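You operate a simulated robot arm through the tools that you are given. There is no shell and no other tool.

The job below is to be done with a simulated two-armed robot. You get a single attempt, and the scene is never put back.

JOB
Slide the blue tub next to the spindle, then thread its three steel rings on.
Fine: the spindle on table five.
Where things are to end (x, y in the base frame): blue tub within 50 mm of [-1070, -2210].

It is judged by the outcome, as a careful person would: the job done as asked, and still so three seconds after it is handed in. It fails if anything else is knocked over, pushed out of place, dropped, spilled or broken.

ROBOT AND FRAMES
Two 7-joint arms with fingered hands on one trunk, on a base that moves. Base frame: it is fixed to the floor where the robot stands at the start and does not move with it; the origin is under the middle of the robot, x ahead of it, y to its left, z up. Readings come in mm, degrees, newtons and seconds.
The left shoulder is at the start at [46, 125, 1151], the right one opposite. With the tool pointing down near the work surface each hand reaches from about 440 to 840 mm from the robot's upright axis, wherever it stands, measured 20 degrees to its own side. Places, roughly: blue tub [-750, -2250, 1000]; spindle [-1000, -2000, 750]; steel ring (4x4x2 cm) [-900, -2200, 900]. Payload 4 kg a hand.
Tool frame (each hand has its own): the origin (TCP) lies between the finger pads and is the grasp point; the fingertips stand 29 mm ahead of it; z points along the fingers, y is the line along which they close. The gripper opens to 100 mm; its body begins 34 mm behind the TCP. The gripper is a hand of 5 fingers: y runs from the thumb to the fingers, the wrist lies at [-15, -105, -177] in the tool frame, and closing takes about 1.5 s.
Orientation is told as [roll, pitch, yaw] about the base's x, y, z axes, in that order, counted from this pose: with the fingers straight down and the wrist toward the robot, the tool's x, y and z point along [0, 1, 0], [1, 0, 0] and [0, 0, -1] of the base frame.

CONTROLS
- The arms move only by the tool move_arm. It takes "left_increments", "right_increments" or both (then of equal length, played together; a hand with none holds still); each is a list of rows, each a list of 6 numbers: the shift along the base's x, y, z in units of 20 mm (1.0 is 20 mm), then the turn, a rotation vector about the base's x, y, z in units of 6 degrees (1.0 is 6 degrees). In form: [[tx, ty, tz, rx, ry, rz], ...]. A call has 1 to 20 rows; each row shifts and turns the commanded pose from where the row before left it. "left_grip" and "right_grip" are, for a hand that has rows, the opening, from 0 (shut) to 1 (fully open), set as the call begins (left out, the last holds). A call with a number of a shift or a turn outside -1 to 1 is refused whole. Rows are played at 5 a second. More than 50 mm and 8.6 degrees between two rows, or a gripper value outside its range, and nothing of the call is played. Where a pose cannot be reached the arm comes as near as it can. A force on the tool above 40 N (or 10 N above the force at the start of the call, whichever is more), or a blocked arm, ends the call early, and 0.2 s more pass. The fingers move at their own pace (about 45 mm/s each) and stop on an object; they squeeze with about 24 N. The grip force told is the motor's: it shows also when the fingers shut on nothing. Time passes only in rows, and 0.2 s behind the last, so rows that do not move let the fingers close. It gives the time, the measured TCP pose, the force on the tool (base axes), the opening and the grip force at its end, in the units of the frame above (readings bear some noise), with the torque about the TCP (base axes, N m) and any sound that the robot's microphone picked up, and new pictures: "show" is both (left out), scene, wrist or none (wrist: the cameras of the hands that moved).
- Cameras (640 x 400 px; columns grow to the right, rows downward): "scene" is now at [142.4, 2.1, 1304.4]; the picture's right is [0.01, -1.00, 0.00], its down [-0.55, -0.00, -0.84] and it looks along [0.84, 0.01, -0.55] (base axes); focal length 253 px, centre (320, 200). "left" rides on the left gripper at [-66, -86, -121] in its tool frame; the picture's right is [-0.76, -0.31, 0.58], its down [0.59, -0.70, 0.40] and it looks along [0.28, 0.64, 0.71] (tool axes); focal length 247 px, centre (320, 200). "right" rides on the right gripper at [66, -86, -121] in its tool frame; the picture's right is [-0.76, 0.31, -0.58], its down [-0.59, -0.70, 0.40] and it looks along [-0.28, 0.64, 0.71] (tool axes); focal length 247 px, centre (320, 200). There is no depth. A picture from a camera that has moved, and an enlarged one, comes with that camera's place and axes in the base frame and with its lens. The place of the scene camera against the robot may be out by one fixed shift of up to 25 mm in any direction.
- raise_lower(by): moves the trunk up (or, below 0, down) by that many mm; the arms and the scene camera ride with it, the base frame stays. It gives what a move gives, with no picture.
- steer(legs): drives the robot by 1 to 6 legs, each [ahead, turn to the left] in mm and degrees, along the robot's own axes; the way and the turn of a leg run together, so that a leg with both is an arc; at most 1500 mm and 180 degrees a leg. The arms and the cameras ride along, it lands a little off, and it stops where it bumps. It gives what a move gives, and a new picture of the scene camera.
- curl_fingers(index, middle, ring, little, thumb_bend, thumb_turn, hand): sets how far each is bent, from 0 (flat) to 1 (curled in); at 0.3 the hand is open as for a grip, at 0.7 the pads meet at the TCP. One left out holds its place. A second passes; each finger stops where it meets its share of the squeeze, and holds until it gets a number again. A gripper value or a shape takes the hand back. It gives what a move gives, with no picture; readings hold the bend of each and the force on index, middle, ring, little, thumb and palm. thumb_turn goes from beside the hand (0) to across from the fingers (1), as for a grip.
- set_grasp(shape, hand): the hand has 5 fingers and takes this shape, open, in about a second: jaw (thumb against the fingers, like two jaws); tri (thumb and two fingers); tip (a fingertip pinch); poke (one finger out to press); point (the index stretched); flat (the hand flat); cup (the hand cupped); fist (a fist). The gripper value then closes the fingers along that shape, each until it touches; the sizes above hold for jaw. It gives what a move gives, with no picture.
- pan_tilt(pan, tilt): turns the head with the scene camera to pan (to the left, within 80 degrees either way) and tilt (down, from -29 to 69), counted from straight ahead of the robot (the tilt from the chest, where the trunk bows). It gives what a move gives, and a new picture of the scene camera.
- inspect(camera, box): a new picture of the part [left, top, right, bottom] of that camera's present view, enlarged. The clock stands still meanwhile.
- finish_job(): hands the job in; it is judged then, once.

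Nothing tells you exact positions but the pictures and the camera data. Unless the task says otherwise, let go and move clear before handing in.

The tools are called after ">>>" as name(argument=value, ...) on one line, values as JSON. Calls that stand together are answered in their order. move_arm: Moves the arms, as the interface text tells. Its arguments: {"type":"object","properties":{"left_increments":{"type":"array"},"left_grip":{"type":"number"},"right_increments":{"type":"array"},"right_grip":{"type":"number"},"show":{"type":"string","enum":["both","scene","wrist","none"]}},"required":[]} The other tools are called the same way: raise_lower (by) moves the trunk up or down; set_grasp (shape, hand) gives the hand a shape; curl_fingers (index, middle, ring, little, thumb_bend, thumb_turn, hand) moves the fingers one by one; steer (legs) drives the base; pan_tilt (pan, tilt) turns the head that bears the scene camera; inspect (camera, box) takes an enlarged picture of a part of a camera's view; finish_job () hands the job in.

At the start:

```text
time: 0.0
left_position: [553.0, 292.5, 1149.1]
left_ee_rot: [0.0, 0.0, 0.0]
left_force: [-0.2, 0.2, -0.2]
left_moment: [-0.01, 0.03, -0.03]
left_grip_width: 99.9
left_finger_force: 0.0
left_shape: jaw
left_bend: [0.3, 0.3, 0.3, 0.3, 0.3, 0.98]
left_finger forces: [0.0, 0.1, 0.1, 0.0, 0.0, 0.0]
right_position: [486.2, -204.8, 1142.0]
right_ee_rot: [-0.1, 0.0, -0.1]
right_force: [-0.6, 0.4, 0.2]
right_moment: [0.0, -0.01, 0.0]
right_grip_width: 99.8
right_finger_force: 0.0
right_shape: jaw
right_bend: [0.3, 0.3, 0.3, 0.3, 0.3, 0.98]
right_finger forces: [0.0, 0.0, 0.0, 0.0, 0.1, 0.1]
trunk travel left (down, up): [-350.0, 397.0]
robot x, y, heading: [-0.9, -0.7, 0.1]
head pan, tilt (commanded): [0.5, 33.0]
```

scene: 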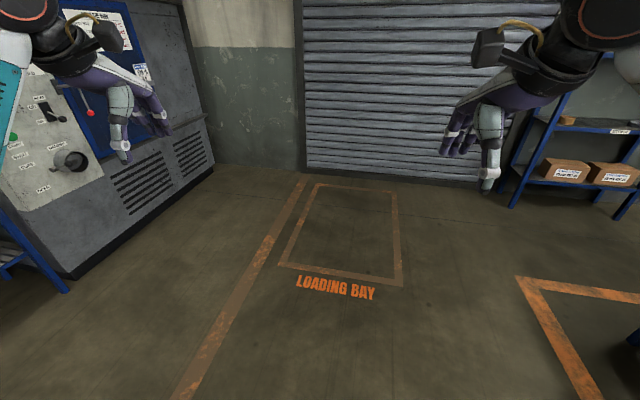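
right: 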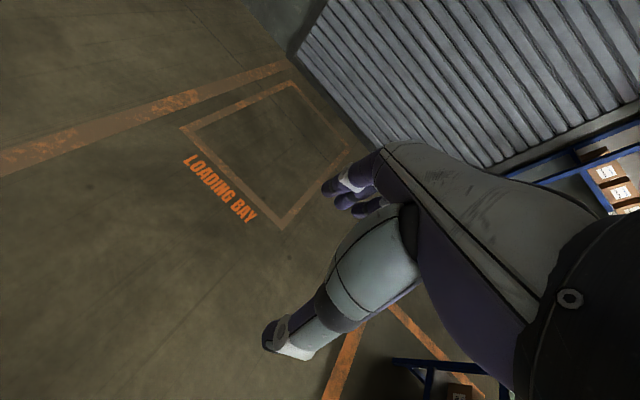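
left: 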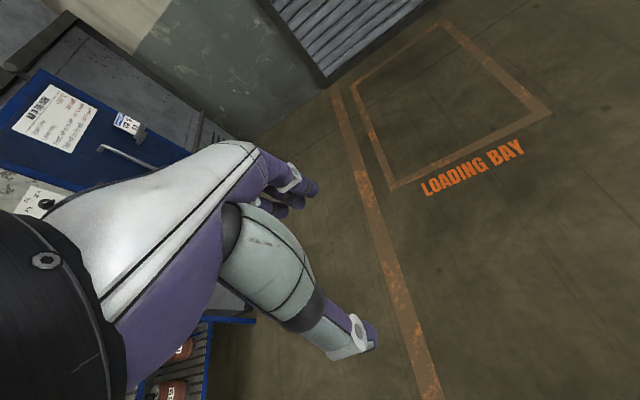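

I see an empty loading bay ahead; the work (tub, spindle, rings) should be behind me to the right around [-900, -2200]. First I look around to the right before driving.

>>> pan_tilt(pan=-80, tilt=20)

```text
time: 1.5
left_position: [551.6, 293.2, 1148.9]
left_ee_rot: [0.0, 0.0, 0.0]
left_force: [0.4, 0.2, 0.7]
left_moment: [-0.01, 0.01, 0.01]
left_grip_width: 99.8
left_finger_force: 0.1
left_shape: jaw
left_bend: [0.3, 0.3, 0.3, 0.3, 0.3, 0.98]
left_finger forces: [0.1, 0.0, 0.0, 0.0, 0.0, 0.1]
right_position: [486.7, -204.0, 1141.1]
right_ee_rot: [0.0, 0.0, -0.1]
right_force: [-0.1, -0.6, -0.2]
right_moment: [0.02, -0.01, -0.04]
right_grip_width: 99.8
right_finger_force: 0.0
right_shape: jaw
right_bend: [0.3, 0.3, 0.3, 0.3, 0.3, 0.98]
right_finger forces: [0.0, 0.0, 0.0, 0.0, 0.1, 0.0]
trunk travel left (down, up): [-350.0, 397.0]
robot x, y, heading: [-0.9, -0.5, 0.1]
head pan, tilt (commanded): [-80.0, 20.0]
camera scene: at [69.6, -90.3, 1325.3], right [-0.98, -0.17, 0.0], down [-0.06, 0.34, -0.94], along [0.16, -0.93, -0.34], focal length 253 px, centre (320, 200)
```

scene: 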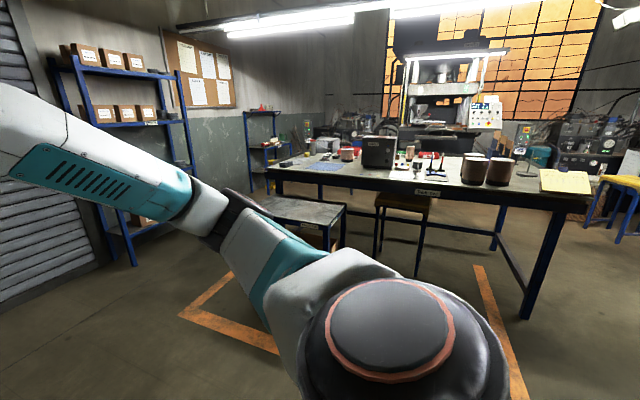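

A long bench stands to my right with several things on it; I zoom in on it to find the tub and spindle and the table number.

>>> inspect(camera="scene", box=[260, 120, 460, 245])

>>> inspect(camera="scene", box=[440, 100, 640, 225])

```text
3.20 times, centred on (360, 182) of scene
camera zoom: at [69.6, -90.3, 1325.3], right [-0.98, -0.17, 0.0], down [-0.06, 0.34, -0.94], along [0.16, -0.93, -0.34], focal length 809 px, centre (192, 256)
```

zoom: 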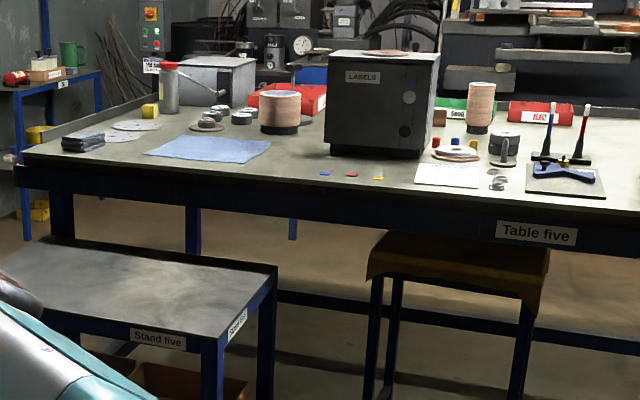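

```text
3.20 times, centred on (540, 162) of scene
camera zoom: at [69.6, -90.3, 1325.3], right [-0.98, -0.17, 0.0], down [-0.06, 0.34, -0.94], along [0.16, -0.93, -0.34], focal length 809 px, centre (-384, 320)
```

zoom: 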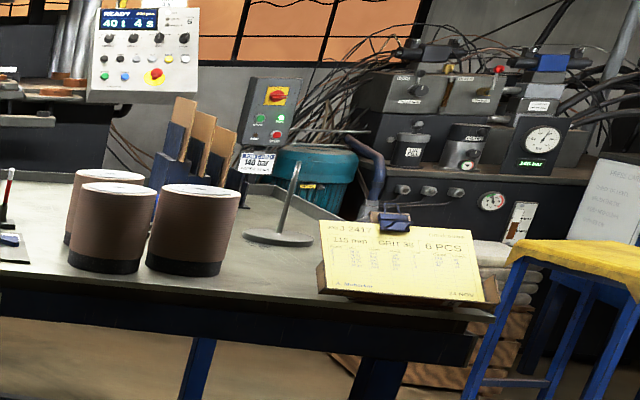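

Table five is the long bench; the spindle looks like the rod on a round base near its right end (about [-1050, -2020]), and the tub may be the blue holder behind the disc stacks. I turn to the right partway to look before driving closer.

>>> steer(legs=[[0, -100]])

>>> pan_tilt(pan=-40, tilt=25)

>>> pan_tilt(pan=0, tilt=25)

```text
time: 6.2
left_position: [199.7, -591.7, 1148.2]
left_ee_rot: [0.0, 0.0, -99.3]
left_force: [-0.3, -0.4, 0.4]
left_moment: [0.0, 0.01, 0.01]
left_grip_width: 99.7
left_finger_force: 0.1
left_shape: jaw
left_bend: [0.3, 0.3, 0.3, 0.3, 0.3, 0.98]
left_finger forces: [0.0, 0.0, 0.0, 0.1, 0.0, 0.0]
right_position: [-280.4, -445.8, 1140.7]
right_ee_rot: [0.1, 0.0, -99.4]
right_force: [-0.8, 1.3, -0.5]
right_moment: [-0.04, 0.0, -0.02]
right_grip_width: 99.8
right_finger_force: 0.0
right_shape: jaw
right_bend: [0.3, 0.3, 0.3, 0.3, 0.3, 0.98]
right_finger forces: [0.1, 0.1, 0.1, 0.1, 0.0, 0.0]
trunk travel left (down, up): [-350.0, 397.0]
robot x, y, heading: [0.5, -1.6, -99.4]
head pan, tilt (commanded): [-80.0, 20.0]
camera scene: at [-106.3, -56.6, 1325.3], right [-0.01, 1.0, 0.0], down [0.34, 0.0, -0.94], along [-0.94, -0.01, -0.34], focal length 253 px, centre (320, 200)
```

scene: 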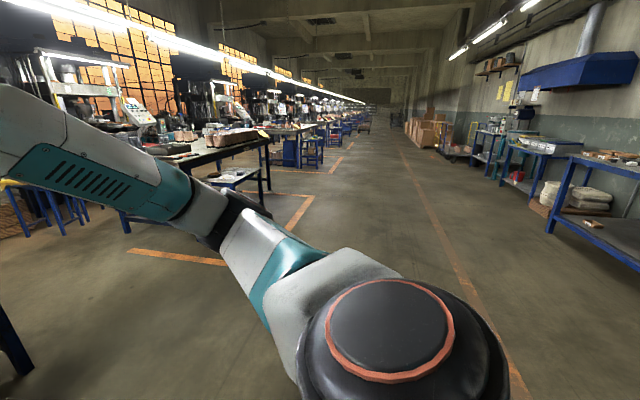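

```text
time: 7.3
left_position: [198.9, -591.8, 1149.0]
left_ee_rot: [-0.1, 0.0, -99.3]
left_force: [-0.7, 0.7, -0.7]
left_moment: [-0.01, 0.03, 0.0]
left_grip_width: 99.8
left_finger_force: 0.1
left_shape: jaw
left_bend: [0.3, 0.3, 0.3, 0.3, 0.3, 0.98]
left_finger forces: [0.0, 0.0, 0.0, 0.0, 0.1, 0.0]
right_position: [-278.9, -446.3, 1140.9]
right_ee_rot: [0.1, 0.0, -99.4]
right_force: [0.3, -0.5, 0.1]
right_moment: [0.0, 0.02, 0.02]
right_grip_width: 99.7
right_finger_force: 0.2
right_shape: jaw
right_bend: [0.3, 0.3, 0.3, 0.3, 0.3, 0.98]
right_finger forces: [0.1, 0.0, 0.0, 0.0, 0.0, 0.0]
trunk travel left (down, up): [-350.0, 397.0]
robot x, y, heading: [-0.8, 2.5, -99.2]
head pan, tilt (commanded): [-40.0, 25.0]
camera scene: at [-82.9, -115.5, 1317.2], right [-0.65, 0.76, 0.0], down [0.32, 0.28, -0.91], along [-0.69, -0.59, -0.42], focal length 253 px, centre (320, 200)
```

scene: 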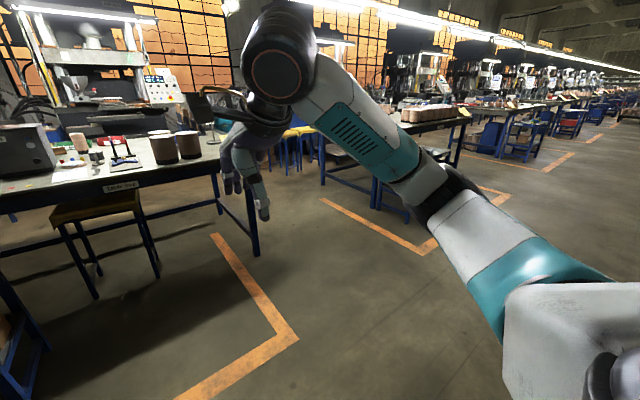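

```text
time: 8.4
left_position: [200.4, -592.7, 1149.4]
left_ee_rot: [0.0, 0.1, -99.3]
left_force: [0.3, -0.1, -0.1]
left_moment: [0.0, 0.02, -0.02]
left_grip_width: 99.7
left_finger_force: 0.1
left_shape: jaw
left_bend: [0.3, 0.3, 0.3, 0.3, 0.3, 0.98]
left_finger forces: [0.0, 0.0, 0.0, 0.0, 0.0, 0.1]
right_position: [-280.5, -445.4, 1141.7]
right_ee_rot: [-0.1, 0.2, -99.4]
right_force: [0.4, -0.2, -0.1]
right_moment: [-0.02, 0.0, 0.03]
right_grip_width: 99.8
right_finger_force: 0.1
right_shape: jaw
right_bend: [0.3, 0.3, 0.3, 0.3, 0.3, 0.98]
right_finger forces: [0.0, 0.0, 0.0, 0.0, 0.0, 0.1]
trunk travel left (down, up): [-350.0, 397.0]
robot x, y, heading: [-0.6, 0.7, -99.3]
head pan, tilt (commanded): [0.0, 25.0]
camera scene: at [-28.0, -146.4, 1317.2], right [-0.99, 0.16, 0.0], down [0.07, 0.42, -0.91], along [-0.15, -0.89, -0.42], focal length 253 px, centre (320, 200)
```

scene: 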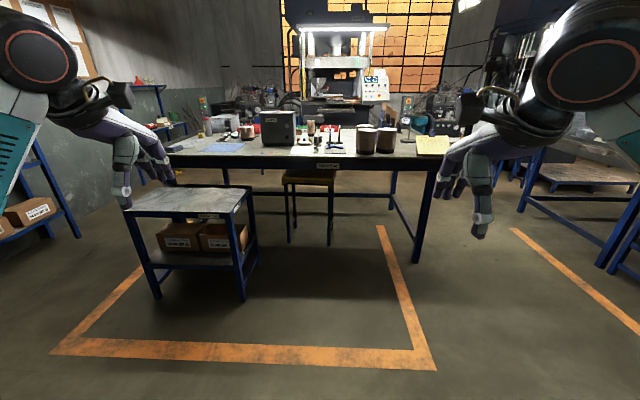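

The floor to table five's front right corner (leg near [-1085, -1630]) looks clear, table top around z 880. I turn further right, drive over to face the table and look closely.

>>> steer(legs=[[0, -37], [1250, 0], [0, 46]])

>>> pan_tilt(pan=0, tilt=35)

```text
time: 18.6
left_position: [-619.0, -1423.1, 1148.6]
left_ee_rot: [0.1, 0.1, -91.1]
left_force: [-0.1, -0.5, 0.3]
left_moment: [0.01, 0.03, 0.0]
left_grip_width: 100.0
left_finger_force: 0.1
left_shape: jaw
left_bend: [0.3, 0.3, 0.3, 0.3, 0.3, 0.98]
left_finger forces: [0.1, 0.0, 0.1, 0.1, 0.1, 0.1]
right_position: [-1113.7, -1347.3, 1141.6]
right_ee_rot: [0.0, -0.1, -91.2]
right_force: [0.2, 0.4, 0.0]
right_moment: [0.0, -0.02, -0.04]
right_grip_width: 99.6
right_finger_force: 0.0
right_shape: jaw
right_bend: [0.3, 0.3, 0.3, 0.3, 0.3, 0.98]
right_finger forces: [0.0, 0.0, 0.0, 0.0, 0.0, 0.1]
trunk travel left (down, up): [-350.0, 397.0]
robot x, y, heading: [-897.9, -866.3, -91.1]
head pan, tilt (commanded): [0.0, 25.0]
camera scene: at [-908.0, -1013.9, 1317.2], right [-1.0, 0.02, 0.0], down [0.01, 0.42, -0.91], along [-0.02, -0.91, -0.42], focal length 253 px, centre (320, 200)
```

scene: 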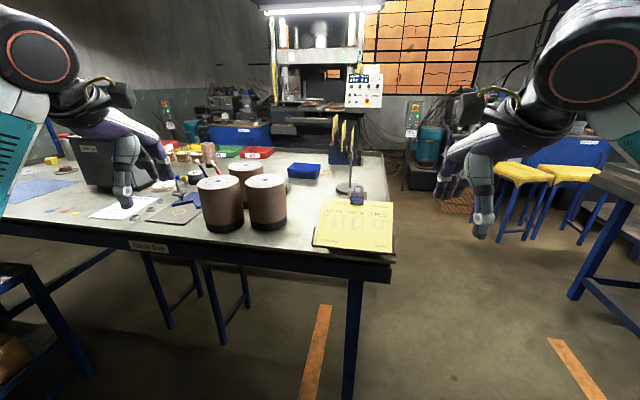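

```text
time: 19.3
left_position: [-619.5, -1423.0, 1148.9]
left_ee_rot: [0.0, 0.0, -91.1]
left_force: [-0.4, 0.5, 0.8]
left_moment: [0.03, 0.03, 0.03]
left_grip_width: 99.8
left_finger_force: 0.1
left_shape: jaw
left_bend: [0.3, 0.3, 0.3, 0.3, 0.3, 0.98]
left_finger forces: [0.0, 0.0, 0.0, 0.1, 0.1, 0.0]
right_position: [-1114.8, -1346.7, 1141.9]
right_ee_rot: [-0.1, 0.2, -91.2]
right_force: [-0.9, -0.9, -1.1]
right_moment: [0.02, 0.01, -0.04]
right_grip_width: 99.8
right_finger_force: 0.1
right_shape: jaw
right_bend: [0.3, 0.3, 0.3, 0.3, 0.3, 0.98]
right_finger forces: [0.0, 0.1, 0.0, 0.1, 0.1, 0.0]
trunk travel left (down, up): [-350.0, 397.0]
robot x, y, heading: [-898.2, -863.0, -91.1]
head pan, tilt (commanded): [0.0, 35.0]
camera scene: at [-908.1, -1009.9, 1301.4], right [-1.0, 0.02, 0.0], down [0.01, 0.57, -0.82], along [-0.02, -0.82, -0.57], focal length 253 px, centre (320, 200)
```

scene: 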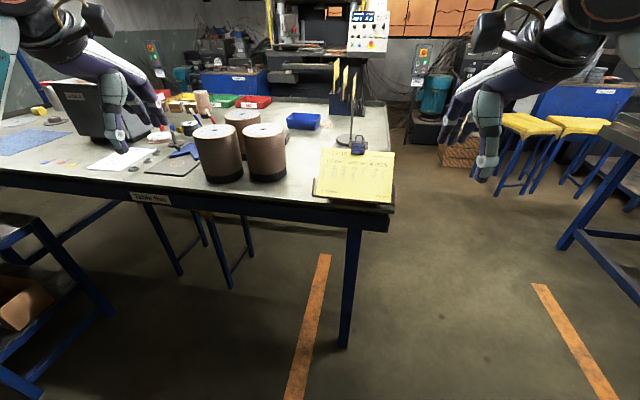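

>>> inspect(camera="scene", box=[250, 70, 410, 170])

>>> inspect(camera="scene", box=[130, 80, 290, 190])

```text
4.00 times, centred on (330, 120) of scene
camera zoom: at [-908.1, -1009.9, 1301.4], right [-1.0, 0.02, 0.0], down [0.01, 0.57, -0.82], along [-0.02, -0.82, -0.57], focal length 1011 px, centre (280, 520)
```

zoom: 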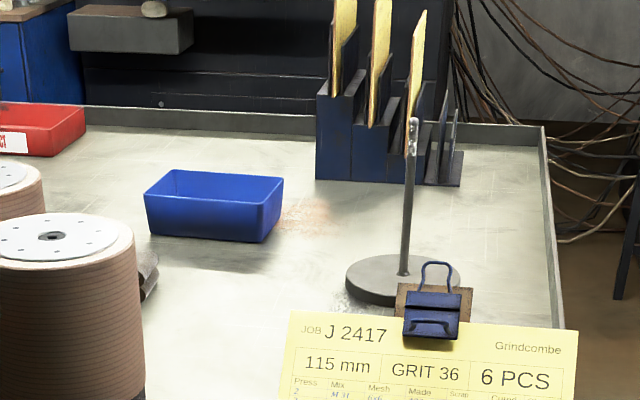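

```text
3.64 times, centred on (210, 135) of scene
camera zoom: at [-908.1, -1009.9, 1301.4], right [-1.0, 0.02, 0.0], down [0.01, 0.57, -0.82], along [-0.02, -0.82, -0.57], focal length 919 px, centre (720, 436)
```

zoom: 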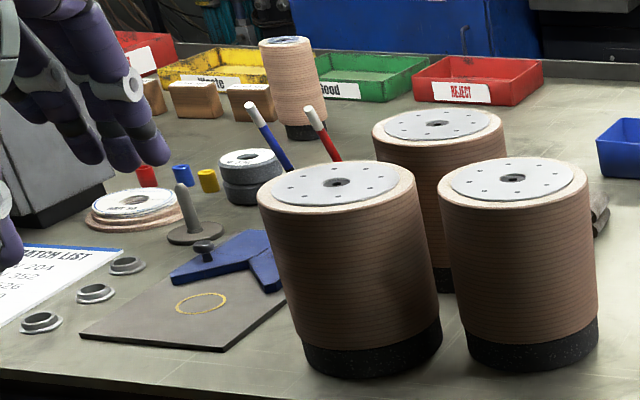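

The blue tub stands near [-850, -2300] and the rod-on-disc spindle near [-1065, -2050], tip about z 1050; the tub's rings should be inside it. The table is deep, so I'll come round to its right-hand end; first I raise the trunk so that the hands pass clear over everything.

>>> raise_lower(by=200)

>>> steer(legs=[[0, -89], [750, 0], [0, 90]])

```text
time: 21.5
left_position: [-619.9, -1423.4, 1349.7]
left_ee_rot: [0.0, 0.1, -91.0]
left_force: [0.5, -0.8, -0.9]
left_moment: [0.04, 0.02, 0.01]
left_grip_width: 99.8
left_finger_force: 0.1
left_shape: jaw
left_bend: [0.3, 0.3, 0.3, 0.3, 0.3, 0.98]
left_finger forces: [0.0, 0.0, 0.0, 0.0, 0.0, 0.0]
right_position: [-1115.3, -1346.6, 1341.1]
right_ee_rot: [0.1, 0.1, -91.1]
right_force: [1.0, 0.3, -0.8]
right_moment: [0.0, -0.01, -0.02]
right_grip_width: 99.9
right_finger_force: 0.1
right_shape: jaw
right_bend: [0.3, 0.3, 0.3, 0.3, 0.3, 0.98]
right_finger forces: [0.0, 0.0, 0.0, 0.1, 0.0, 0.1]
trunk travel left (down, up): [-550.0, 197.0]
robot x, y, heading: [-901.2, -864.4, -90.9]
head pan, tilt (commanded): [0.0, 35.0]
```

```text
time: 33.4
left_position: [-1350.9, -1415.0, 1349.8]
left_ee_rot: [0.0, 0.0, -89.6]
left_force: [0.5, -0.5, 0.6]
left_moment: [-0.02, -0.04, -0.01]
left_grip_width: 99.7
left_finger_force: 0.1
left_shape: jaw
left_bend: [0.3, 0.3, 0.3, 0.3, 0.3, 0.98]
left_finger forces: [0.0, 0.1, 0.1, 0.1, 0.0, 0.0]
right_position: [-1848.5, -1351.8, 1341.0]
right_ee_rot: [0.1, 0.0, -89.6]
right_force: [0.0, -0.5, -0.5]
right_moment: [0.03, -0.01, 0.0]
right_grip_width: 99.5
right_finger_force: 0.0
right_shape: jaw
right_bend: [0.3, 0.3, 0.3, 0.3, 0.3, 0.98]
right_finger forces: [0.0, 0.0, 0.0, 0.1, 0.1, 0.1]
trunk travel left (down, up): [-550.0, 197.0]
robot x, y, heading: [-1652.1, -864.7, -89.4]
head pan, tilt (commanded): [0.0, 35.0]
camera scene: at [-1650.6, -982.3, 1503.7], right [-1.0, -0.01, 0.0], down [-0.01, 0.57, -0.82], along [0.01, -0.82, -0.57], focal length 253 px, centre (320, 200)
```

scene: 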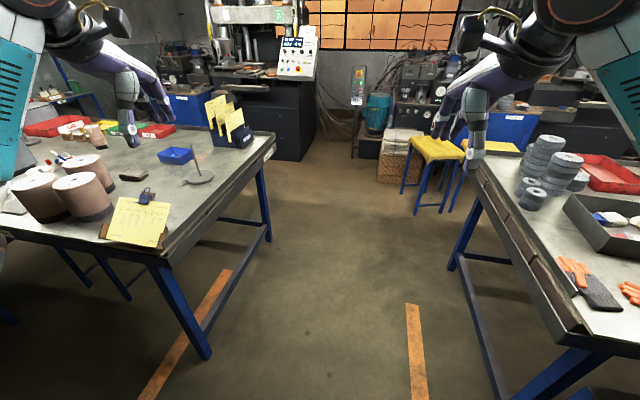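

The aisle between table five and the next table is clear (about 1.1 m wide). Triangulating two views gives tub about [-857, -2210, table z ~900] and spindle about [-1059, -2011]; I drive down the aisle and turn to face the table's end.

>>> steer(legs=[[1060, 0], [0, 89]])

>>> pan_tilt(pan=-15, tilt=50)

```text
time: 42.7
left_position: [-1080.6, -1639.5, 1349.3]
left_ee_rot: [0.1, -0.1, -0.5]
left_force: [0.1, -0.5, -0.4]
left_moment: [-0.02, -0.01, 0.0]
left_grip_width: 99.6
left_finger_force: 0.0
left_shape: jaw
left_bend: [0.3, 0.3, 0.3, 0.3, 0.3, 0.98]
left_finger forces: [0.0, 0.0, 0.0, 0.0, 0.1, 0.0]
right_position: [-1152.9, -2136.1, 1340.9]
right_ee_rot: [0.0, 0.1, -0.7]
right_force: [-0.6, 1.2, -0.2]
right_moment: [0.0, 0.01, 0.0]
right_grip_width: 100.0
right_finger_force: 0.1
right_shape: jaw
right_bend: [0.3, 0.3, 0.3, 0.3, 0.3, 0.98]
right_finger forces: [0.0, 0.0, 0.1, 0.1, 0.0, 0.0]
trunk travel left (down, up): [-550.0, 197.0]
robot x, y, heading: [-1634.6, -1924.2, -0.8]
head pan, tilt (commanded): [0.0, 35.0]
camera scene: at [-1521.4, -1926.9, 1503.7], right [-0.01, -1.0, 0.0], down [-0.57, 0.0, -0.82], along [0.82, -0.01, -0.57], focal length 253 px, centre (320, 200)
```

scene: 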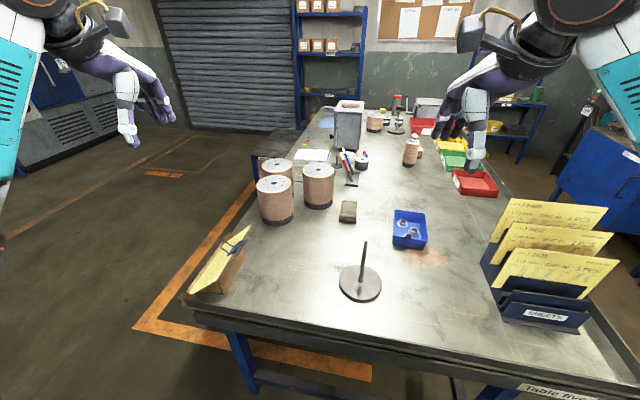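

```text
time: 43.5
left_position: [-1080.9, -1640.6, 1350.0]
left_ee_rot: [0.0, 0.0, -0.5]
left_force: [-0.1, -0.6, -0.2]
left_moment: [-0.02, 0.0, 0.03]
left_grip_width: 99.9
left_finger_force: 0.1
left_shape: jaw
left_bend: [0.3, 0.3, 0.3, 0.3, 0.3, 0.98]
left_finger forces: [0.1, 0.0, 0.0, 0.0, 0.1, 0.0]
right_position: [-1153.9, -2136.8, 1340.2]
right_ee_rot: [0.1, 0.0, -0.6]
right_force: [0.0, 0.9, 0.2]
right_moment: [0.02, 0.01, 0.03]
right_grip_width: 99.8
right_finger_force: 0.1
right_shape: jaw
right_bend: [0.3, 0.3, 0.3, 0.3, 0.3, 0.98]
right_finger forces: [0.1, 0.1, 0.0, 0.1, 0.0, 0.1]
trunk travel left (down, up): [-550.0, 197.0]
robot x, y, heading: [-1634.1, -1926.1, -0.6]
head pan, tilt (commanded): [-15.0, 50.0]
camera scene: at [-1535.2, -1946.8, 1482.0], right [-0.27, -0.96, 0.0], down [-0.74, 0.2, -0.64], along [0.62, -0.17, -0.77], focal length 253 px, centre (320, 200)
```

scene: 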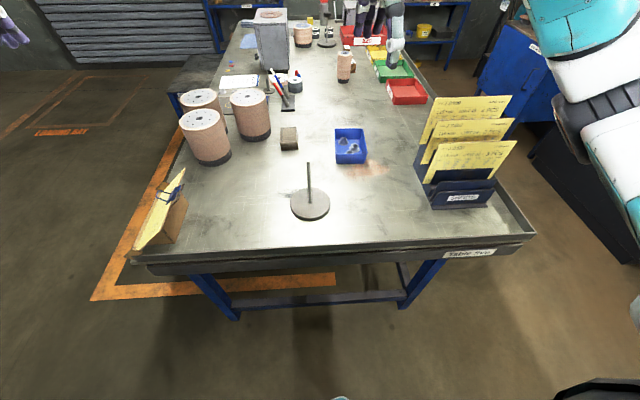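

Now I face the end of table five with a clear view: rings lie in the blue tub, the spindle is in front. I zoom in on the tub, spindle and surroundings.

>>> inspect(camera="scene", box=[310, 115, 390, 175])

>>> inspect(camera="scene", box=[250, 110, 410, 230])

```text
6.67 times, centred on (350, 145) of scene
camera zoom: at [-1535.2, -1946.8, 1482.0], right [-0.27, -0.96, 0.0], down [-0.74, 0.2, -0.64], along [0.62, -0.17, -0.77], focal length 1685 px, centre (120, 567)
```

zoom: 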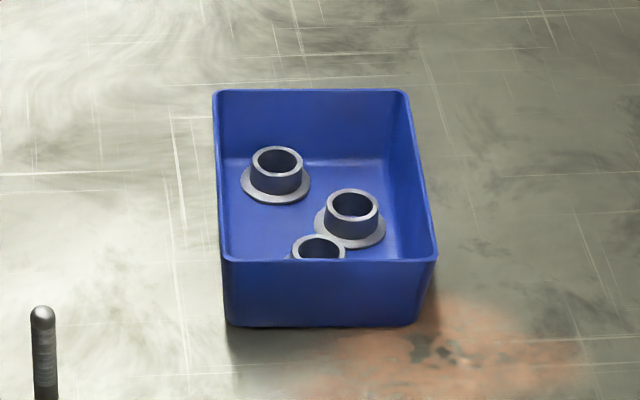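

```text
3.33 times, centred on (330, 170) of scene
camera zoom: at [-1535.2, -1946.8, 1482.0], right [-0.27, -0.96, 0.0], down [-0.74, 0.2, -0.64], along [0.62, -0.17, -0.77], focal length 842 px, centre (287, 300)
```

zoom: 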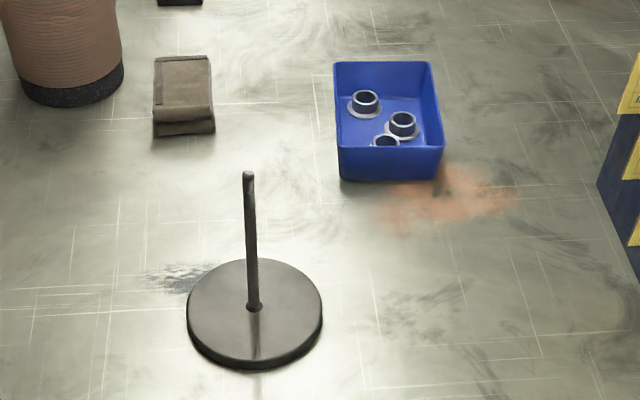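

The three rings are flanged bushings (collar ~30 mm, flange 40 mm, ~20 mm tall) standing flange-down in the tub, which lies near [-879, -2232] turned about -15°; the spindle is near [-1075, -2043]. I lift the left hand out of the way, then lower the trunk for reach.

>>> move_arm(left_increments=[[-0.5, 0.3, 1, 0, 0, 0], [-0.5, 0.3, 1, 0, 0, 0], [-0.5, 0.3, 1, 0, 0, 0], [-0.5, 0.3, 1, 0, 0, 0], [-0.5, 0.3, 1, 0, 0, 0], [-0.5, 0.3, 1, 0, 0, 0], [-0.5, 0.3, 1, 0, 0, 0], [-0.5, 0.3, 1, 0, 0, 0], [-0.5, 0.3, 1, 0, 0, 0], [-0.5, 0.3, 1, 0, 0, 0]], show="none")

>>> raise_lower(by=-150)

>>> pan_tilt(pan=-15, tilt=45)

```text
time: 45.7
left_position: [-1180.2, -1581.0, 1551.1]
left_ee_rot: [-0.1, 0.0, -0.4]
left_force: [-0.1, -0.4, 0.7]
left_moment: [0.0, 0.0, 0.0]
left_grip_width: 100.0
left_finger_force: 0.1
left_shape: jaw
left_bend: [0.3, 0.3, 0.3, 0.3, 0.3, 0.98]
left_finger forces: [0.0, 0.1, 0.0, 0.0, 0.1, 0.0]
right_position: [-1152.4, -2136.6, 1341.4]
right_ee_rot: [0.0, 0.0, -0.6]
right_force: [-0.5, -0.1, 0.2]
right_moment: [0.0, -0.02, -0.01]
right_grip_width: 99.8
right_finger_force: 0.1
right_shape: jaw
right_bend: [0.3, 0.3, 0.3, 0.3, 0.3, 0.98]
right_finger forces: [0.0, 0.0, 0.1, 0.0, 0.0, 0.0]
trunk travel left (down, up): [-550.0, 197.0]
robot x, y, heading: [-1636.2, -1926.4, -0.3]
head pan, tilt (commanded): [-15.0, 50.0]
```

```text
time: 47.4
left_position: [-1180.5, -1579.7, 1400.3]
left_ee_rot: [0.0, -0.1, -0.6]
left_force: [0.2, 0.3, -0.2]
left_moment: [-0.03, 0.01, -0.01]
left_grip_width: 99.9
left_finger_force: 0.0
left_shape: jaw
left_bend: [0.3, 0.3, 0.3, 0.3, 0.3, 0.98]
left_finger forces: [0.0, 0.0, 0.0, 0.0, 0.0, 0.0]
right_position: [-1153.6, -2136.6, 1191.0]
right_ee_rot: [-0.1, 0.1, -0.6]
right_force: [-0.7, -0.6, 1.6]
right_moment: [-0.02, -0.01, -0.01]
right_grip_width: 99.7
right_finger_force: 0.1
right_shape: jaw
right_bend: [0.3, 0.3, 0.3, 0.3, 0.3, 0.98]
right_finger forces: [0.0, 0.1, 0.0, 0.0, 0.0, 0.0]
trunk travel left (down, up): [-400.0, 347.0]
robot x, y, heading: [-1636.1, -1927.2, -0.6]
head pan, tilt (commanded): [-15.0, 50.0]
```

```text
time: 48.1
left_position: [-1180.6, -1580.4, 1400.0]
left_ee_rot: [0.1, 0.0, -0.4]
left_force: [-0.6, 0.1, 0.4]
left_moment: [-0.02, -0.01, 0.01]
left_grip_width: 99.6
left_finger_force: 0.1
left_shape: jaw
left_bend: [0.3, 0.3, 0.3, 0.3, 0.3, 0.98]
left_finger forces: [0.0, 0.0, 0.0, 0.0, 0.1, 0.1]
right_position: [-1152.9, -2135.8, 1190.7]
right_ee_rot: [0.0, 0.1, -0.6]
right_force: [0.1, 0.9, 0.3]
right_moment: [0.02, 0.02, 0.02]
right_grip_width: 99.7
right_finger_force: 0.0
right_shape: jaw
right_bend: [0.3, 0.3, 0.3, 0.3, 0.3, 0.98]
right_finger forces: [0.0, 0.1, 0.0, 0.0, 0.0, 0.0]
trunk travel left (down, up): [-400.0, 347.0]
robot x, y, heading: [-1636.3, -1926.1, -0.5]
head pan, tilt (commanded): [-15.0, 45.0]
camera scene: at [-1514.2, -1948.1, 1337.4], right [-0.27, -0.96, 0.0], down [-0.68, 0.19, -0.71], along [0.68, -0.19, -0.71], focal length 253 px, centre (320, 200)
```

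scene: 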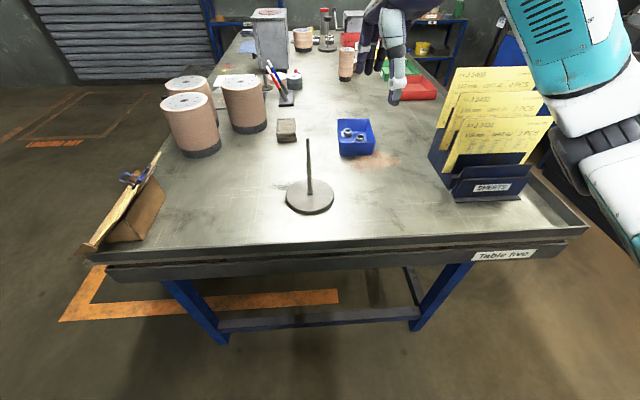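

The trunk is down and the scene is clear. I move the right hand toward the tub, yawing it about -15° to match the tub, and take a wrist view.

>>> move_arm(right_increments=[[0.8, -0.5, 0, 0, 0, -0.5], [0.8, -0.5, 0, 0, 0, -0.5], [0.8, -0.5, 0, 0, 0, -0.5], [0.8, -0.5, 0, 0, 0, -0.5], [0.8, -0.5, 0, 0, 0, -0.4]], show="both")

```text
time: 49.3
left_position: [-1180.8, -1579.8, 1399.1]
left_ee_rot: [0.1, 0.0, -0.5]
left_force: [0.2, 0.3, 1.6]
left_moment: [0.01, 0.02, 0.01]
left_grip_width: 99.8
left_finger_force: 0.0
left_shape: jaw
left_bend: [0.3, 0.3, 0.3, 0.3, 0.3, 0.98]
left_finger forces: [0.1, 0.0, 0.1, 0.0, 0.0, 0.0]
right_position: [-1072.6, -2187.5, 1190.5]
right_ee_rot: [0.0, 0.1, -15.0]
right_force: [1.1, -0.1, -0.5]
right_moment: [-0.03, -0.01, 0.0]
right_grip_width: 99.9
right_finger_force: 0.0
right_shape: jaw
right_bend: [0.3, 0.3, 0.3, 0.3, 0.3, 0.98]
right_finger forces: [0.1, 0.0, 0.0, 0.1, 0.0, 0.1]
trunk travel left (down, up): [-400.0, 347.0]
robot x, y, heading: [-1637.3, -1926.2, -0.6]
head pan, tilt (commanded): [-15.0, 45.0]
camera scene: at [-1513.9, -1948.1, 1337.4], right [-0.27, -0.96, 0.0], down [-0.68, 0.19, -0.71], along [0.68, -0.19, -0.71], focal length 253 px, centre (320, 200)
camera right: at [-1136.8, -2100.9, 1312.1], right [0.1, -0.81, 0.58], down [-0.83, -0.39, -0.4], along [0.55, -0.44, -0.71], focal length 247 px, centre (320, 200)
```

scene: 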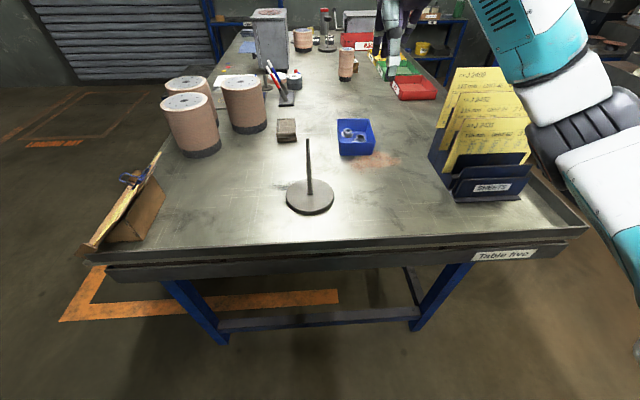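
right: 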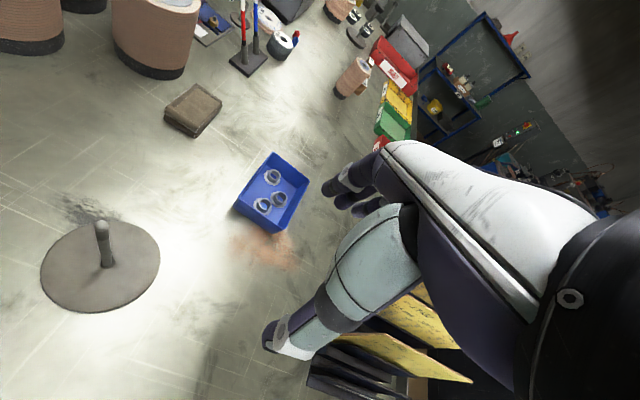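

The wrist camera sees spindle and tub well. I enlarge both for measuring.

>>> inspect(camera="right", box=[220, 140, 340, 240])

>>> inspect(camera="right", box=[30, 200, 174, 320])

```text
4.00 times, centred on (280, 190) of right
camera zoom: at [-1136.8, -2100.9, 1312.1], right [0.1, -0.81, 0.58], down [-0.83, -0.39, -0.4], along [0.55, -0.44, -0.71], focal length 988 px, centre (480, 240)
```

zoom: 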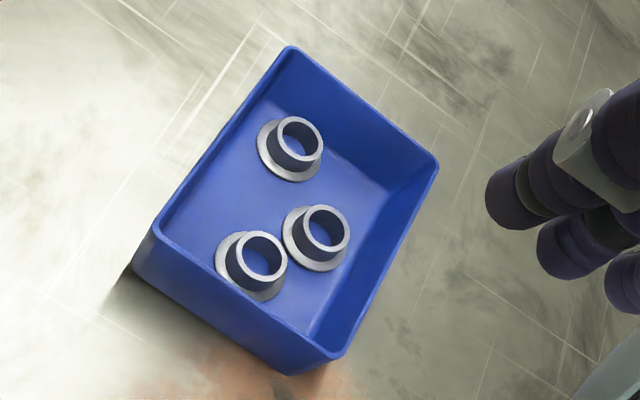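

```text
3.33 times, centred on (102, 260) of right
camera zoom: at [-1136.8, -2100.9, 1312.1], right [0.1, -0.81, 0.58], down [-0.83, -0.39, -0.4], along [0.55, -0.44, -0.71], focal length 823 px, centre (1047, 0)
```

zoom: 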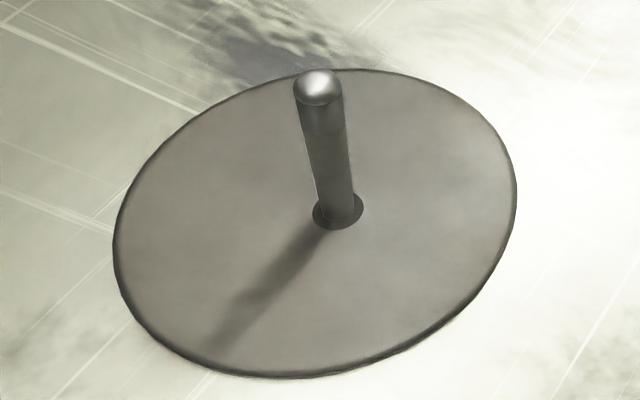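

Wrist-camera geometry gives spindle axis about [-1060, -2052] with tip z≈1053, tub centre about [-874, -2231] (rim z≈950), rings at roughly [-828,-2227], [-871,-2250], [-900,-2224]. I set the right hand to the three-finger shape and move above the tub's near wall to look again.

>>> set_grasp(hand="right", shape="tri")

>>> move_arm(right_increments=[[0.9, -0.2, -0.5, 0, 0, 0], [0.9, -0.2, -0.5, 0, 0, 0], [0.9, -0.2, -0.5, 0, 0, 0], [0.9, -0.2, -0.5, 0, 0, 0], [0.9, -0.2, -0.5, 0, 0, 0], [0.9, -0.2, -0.5, 0, 0, 0], [0.9, -0.1, -0.5, 0, 0, 0]], right_grip=1.0, show="both")

```text
time: 50.2
left_position: [-1181.5, -1580.5, 1399.4]
left_ee_rot: [0.1, 0.0, -0.6]
left_force: [-0.1, -0.1, -0.3]
left_moment: [-0.04, -0.01, 0.0]
left_grip_width: 99.8
left_finger_force: 0.1
left_shape: jaw
left_bend: [0.3, 0.3, 0.3, 0.3, 0.3, 0.98]
left_finger forces: [0.0, 0.0, 0.1, 0.0, 0.0, 0.0]
right_position: [-1072.7, -2188.6, 1191.7]
right_ee_rot: [0.0, 0.2, -14.9]
right_force: [0.1, -0.2, 0.1]
right_moment: [0.01, 0.02, 0.03]
right_grip_width: 100.0
right_finger_force: 0.0
right_shape: tri
right_bend: [0.3, 0.3, 0.99, 0.99, 0.3, 0.98]
right_finger forces: [0.0, 0.1, 0.0, 0.0, 0.0, 0.1]
trunk travel left (down, up): [-400.0, 347.0]
robot x, y, heading: [-1633.6, -1926.4, -0.4]
head pan, tilt (commanded): [-15.0, 45.0]
```

```text
time: 51.8
left_position: [-1180.1, -1579.6, 1399.9]
left_ee_rot: [0.0, 0.0, -0.5]
left_force: [0.8, -0.5, -0.3]
left_moment: [0.0, 0.0, -0.01]
left_grip_width: 99.8
left_finger_force: 0.1
left_shape: jaw
left_bend: [0.3, 0.3, 0.3, 0.3, 0.3, 0.98]
left_finger forces: [0.0, 0.0, 0.0, 0.0, 0.0, 0.0]
right_position: [-947.2, -2212.9, 1121.4]
right_ee_rot: [0.0, 0.2, -15.0]
right_force: [-0.1, -0.1, 0.0]
right_moment: [0.0, 0.01, 0.01]
right_grip_width: 99.8
right_finger_force: 0.1
right_shape: tri
right_bend: [0.3, 0.3, 0.99, 0.99, 0.3, 0.98]
right_finger forces: [0.0, 0.1, 0.0, 0.1, 0.0, 0.1]
trunk travel left (down, up): [-400.0, 347.0]
robot x, y, heading: [-1636.5, -1927.3, -0.6]
head pan, tilt (commanded): [-15.0, 45.0]
camera scene: at [-1513.8, -1947.9, 1337.4], right [-0.27, -0.96, 0.0], down [-0.68, 0.19, -0.71], along [0.68, -0.19, -0.71], focal length 253 px, centre (320, 200)
camera right: at [-1011.1, -2126.3, 1241.5], right [0.1, -0.81, 0.58], down [-0.83, -0.39, -0.4], along [0.55, -0.44, -0.71], focal length 247 px, centre (320, 200)
```

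scene: 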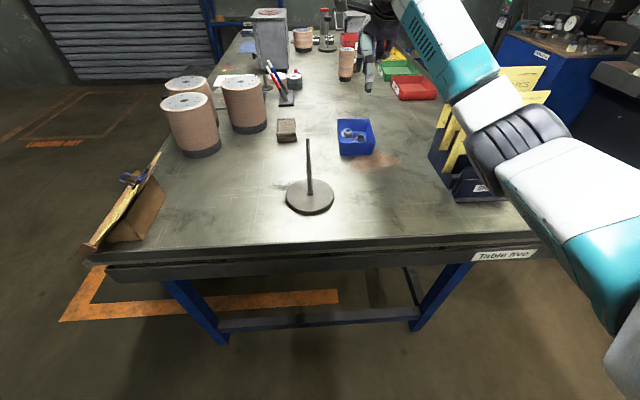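
right: 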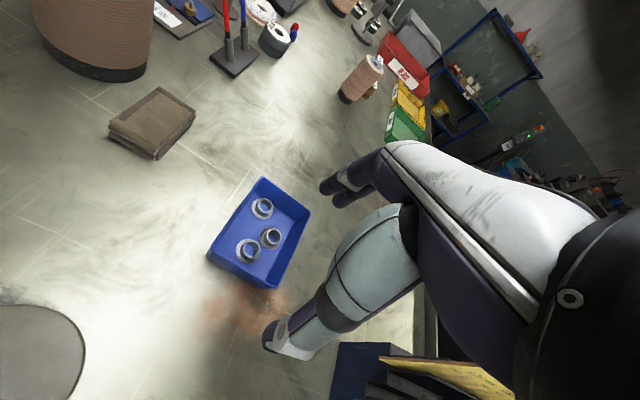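

The forearm passes beside the sheet rack with margin. I enlarge the tub in the wrist view from this closer spot to fix heights and positions by triangulation.

>>> inspect(camera="right", box=[200, 160, 328, 300])

>>> inspect(camera="scene", box=[320, 20, 420, 170])

```text
2.86 times, centred on (264, 230) of right
camera zoom: at [-1011.1, -2126.3, 1241.5], right [0.1, -0.81, 0.58], down [-0.83, -0.39, -0.4], along [0.55, -0.44, -0.71], focal length 706 px, centre (480, 114)
```

zoom: 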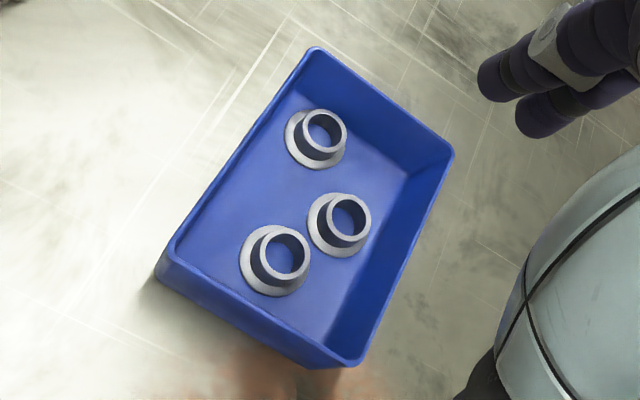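

```text
2.67 times, centred on (370, 95) of scene
camera zoom: at [-1513.8, -1947.9, 1337.4], right [-0.27, -0.96, 0.0], down [-0.68, 0.19, -0.71], along [0.68, -0.19, -0.71], focal length 674 px, centre (187, 480)
```

zoom: 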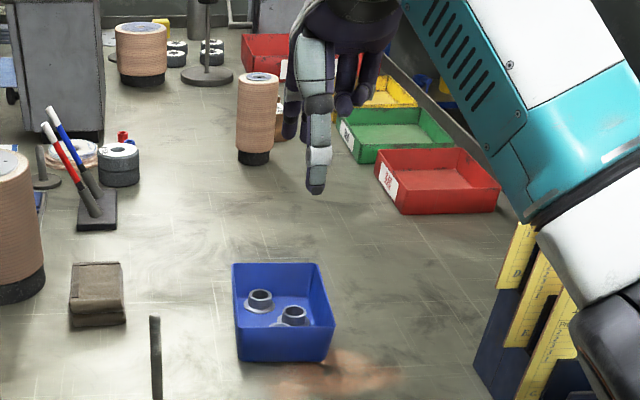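

Triangulating the two wrist views puts the tub rim lower than assumed (rim z≈917, table ≈867) with the near wall's middle about [-918, -2223]. I go lower and take another view to refine this.

>>> move_arm(right_increments=[[0.35, -0.15, -0.8, 0, 0, 0], [0.35, -0.15, -0.8, 0, 0, 0], [0.35, -0.15, -0.8, 0, 0, 0], [0.35, -0.05, -0.8, 0, 0, 0]], show="both")

>>> inspect(camera="right", box=[180, 180, 340, 350])

```text
time: 52.8
left_position: [-1179.2, -1581.0, 1400.4]
left_ee_rot: [0.0, 0.0, -0.5]
left_force: [0.2, -0.8, -0.1]
left_moment: [-0.02, 0.0, 0.01]
left_grip_width: 100.0
left_finger_force: 0.1
left_shape: jaw
left_bend: [0.3, 0.3, 0.3, 0.3, 0.3, 0.98]
left_finger forces: [0.1, 0.0, 0.0, 0.0, 0.0, 0.0]
right_position: [-918.4, -2221.5, 1055.5]
right_ee_rot: [0.0, 0.1, -15.0]
right_force: [-0.4, 0.4, -0.5]
right_moment: [-0.02, 0.03, 0.0]
right_grip_width: 99.8
right_finger_force: 0.1
right_shape: tri
right_bend: [0.3, 0.3, 0.99, 0.99, 0.3, 0.98]
right_finger forces: [0.0, 0.0, 0.1, 0.0, 0.0, 0.0]
trunk travel left (down, up): [-400.0, 347.0]
robot x, y, heading: [-1635.3, -1927.1, -0.4]
head pan, tilt (commanded): [-15.0, 45.0]
camera scene: at [-1514.0, -1948.1, 1337.4], right [-0.27, -0.96, 0.0], down [-0.68, 0.19, -0.71], along [0.68, -0.19, -0.71], focal length 253 px, centre (320, 200)
camera right: at [-983.4, -2136.0, 1176.7], right [0.1, -0.81, 0.58], down [-0.83, -0.39, -0.4], along [0.55, -0.44, -0.71], focal length 247 px, centre (320, 200)
```

scene: 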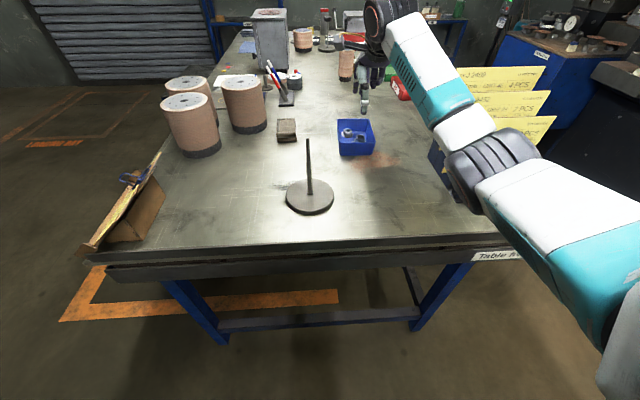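
right: 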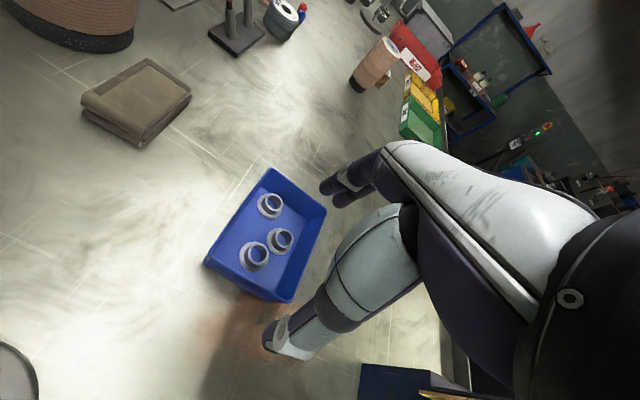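

```text
2.35 times, centred on (260, 265) of right
camera zoom: at [-983.4, -2136.0, 1176.7], right [0.1, -0.81, 0.58], down [-0.83, -0.39, -0.4], along [0.55, -0.44, -0.71], focal length 581 px, centre (461, 47)
```

zoom: 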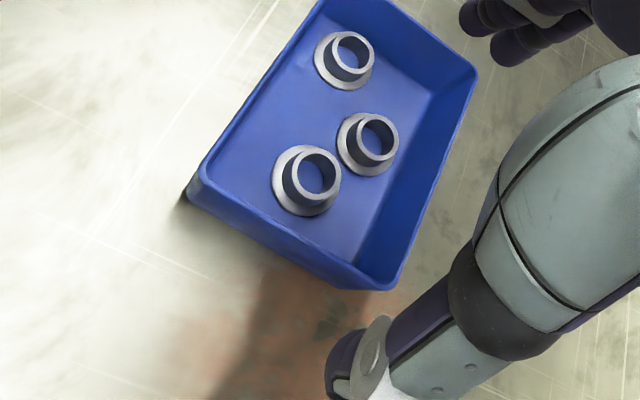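

Three views agree: rim z≈915, near wall middle ≈ [-916, -2223], the TCP is right above it. I lower the open hand so that thumb stays outside and fingers inside the near wall, staying above the rings.

>>> move_arm(right_increments=[[0, 0, -1, 0, 0, 0], [0, 0, -1, 0, 0, 0], [0, 0, -1, 0, 0, 0], [0, 0, -1, 0, 0, 0], [0, 0, -1, 0, 0, 0], [0, 0, -0.8, 0, 0, 0]], show="both")

>>> inspect(camera="scene", box=[320, 50, 420, 170])

```text
time: 54.2
left_position: [-1181.3, -1579.7, 1399.0]
left_ee_rot: [-0.1, 0.0, -0.4]
left_force: [0.6, -1.2, 0.8]
left_moment: [0.03, -0.02, -0.01]
left_grip_width: 99.7
left_finger_force: 0.0
left_shape: jaw
left_bend: [0.3, 0.3, 0.3, 0.3, 0.3, 0.98]
left_finger forces: [0.0, 0.1, 0.0, 0.1, 0.0, 0.0]
right_position: [-918.6, -2222.6, 941.0]
right_ee_rot: [0.0, 0.1, -15.0]
right_force: [1.3, 0.3, -0.6]
right_moment: [0.03, 0.0, -0.02]
right_grip_width: 99.7
right_finger_force: 0.1
right_shape: tri
right_bend: [0.3, 0.3, 0.99, 0.99, 0.3, 0.98]
right_finger forces: [0.1, 0.0, 0.0, 0.0, 0.1, 0.0]
trunk travel left (down, up): [-400.0, 347.0]
robot x, y, heading: [-1634.8, -1926.6, -0.4]
head pan, tilt (commanded): [-15.0, 45.0]
camera scene: at [-1514.1, -1948.1, 1337.4], right [-0.27, -0.96, 0.0], down [-0.68, 0.19, -0.71], along [0.68, -0.19, -0.71], focal length 253 px, centre (320, 200)
camera right: at [-983.0, -2136.4, 1061.3], right [0.1, -0.81, 0.58], down [-0.83, -0.39, -0.4], along [0.54, -0.44, -0.71], focal length 247 px, centre (320, 200)
```

scene: 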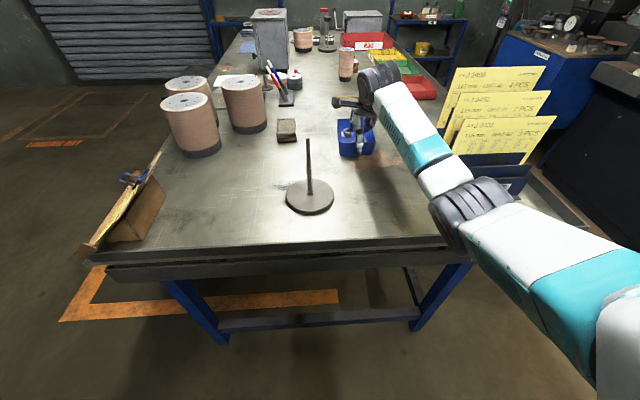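
right: 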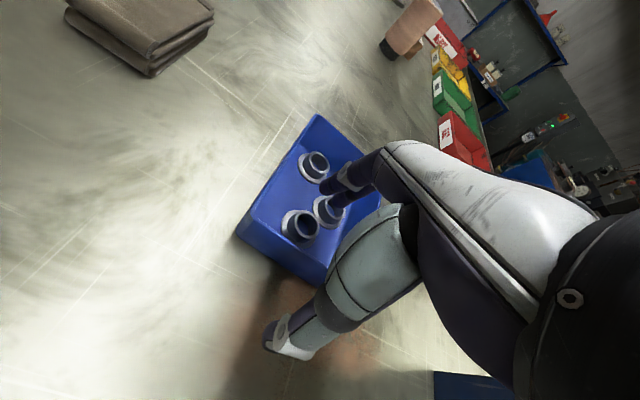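

```text
3.33 times, centred on (370, 110) of scene
camera zoom: at [-1514.1, -1948.1, 1337.4], right [-0.27, -0.96, 0.0], down [-0.68, 0.19, -0.71], along [0.68, -0.19, -0.71], focal length 842 px, centre (153, 500)
```

zoom: 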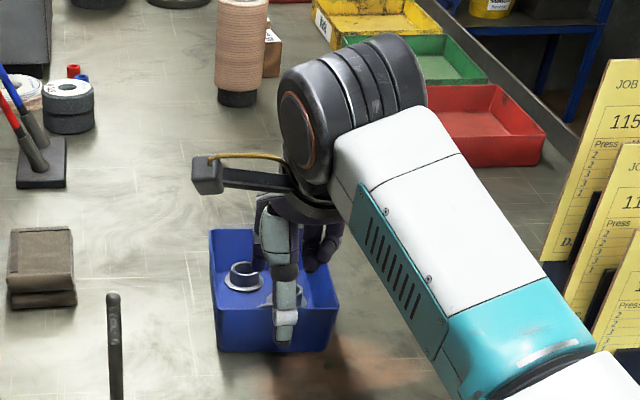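

The thumb is in front of the near wall, fingers are above the inside. I check the wrist view enlarged before lowering the last bit.

>>> inspect(camera="right", box=[220, 100, 400, 360])

```text
1.54 times, centred on (310, 230) of right
camera zoom: at [-983.0, -2136.4, 1061.3], right [0.1, -0.81, 0.58], down [-0.83, -0.39, -0.4], along [0.54, -0.44, -0.71], focal length 380 px, centre (335, 154)
```

zoom: 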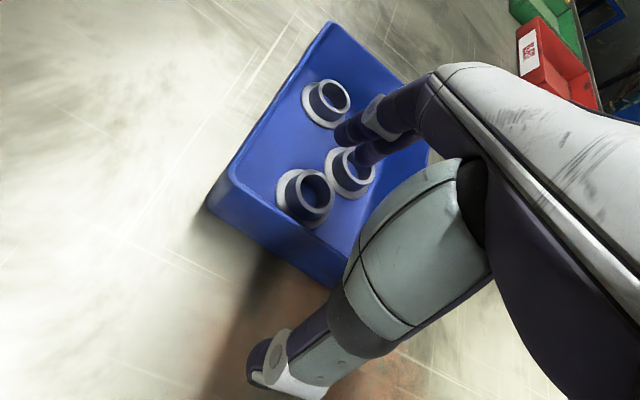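

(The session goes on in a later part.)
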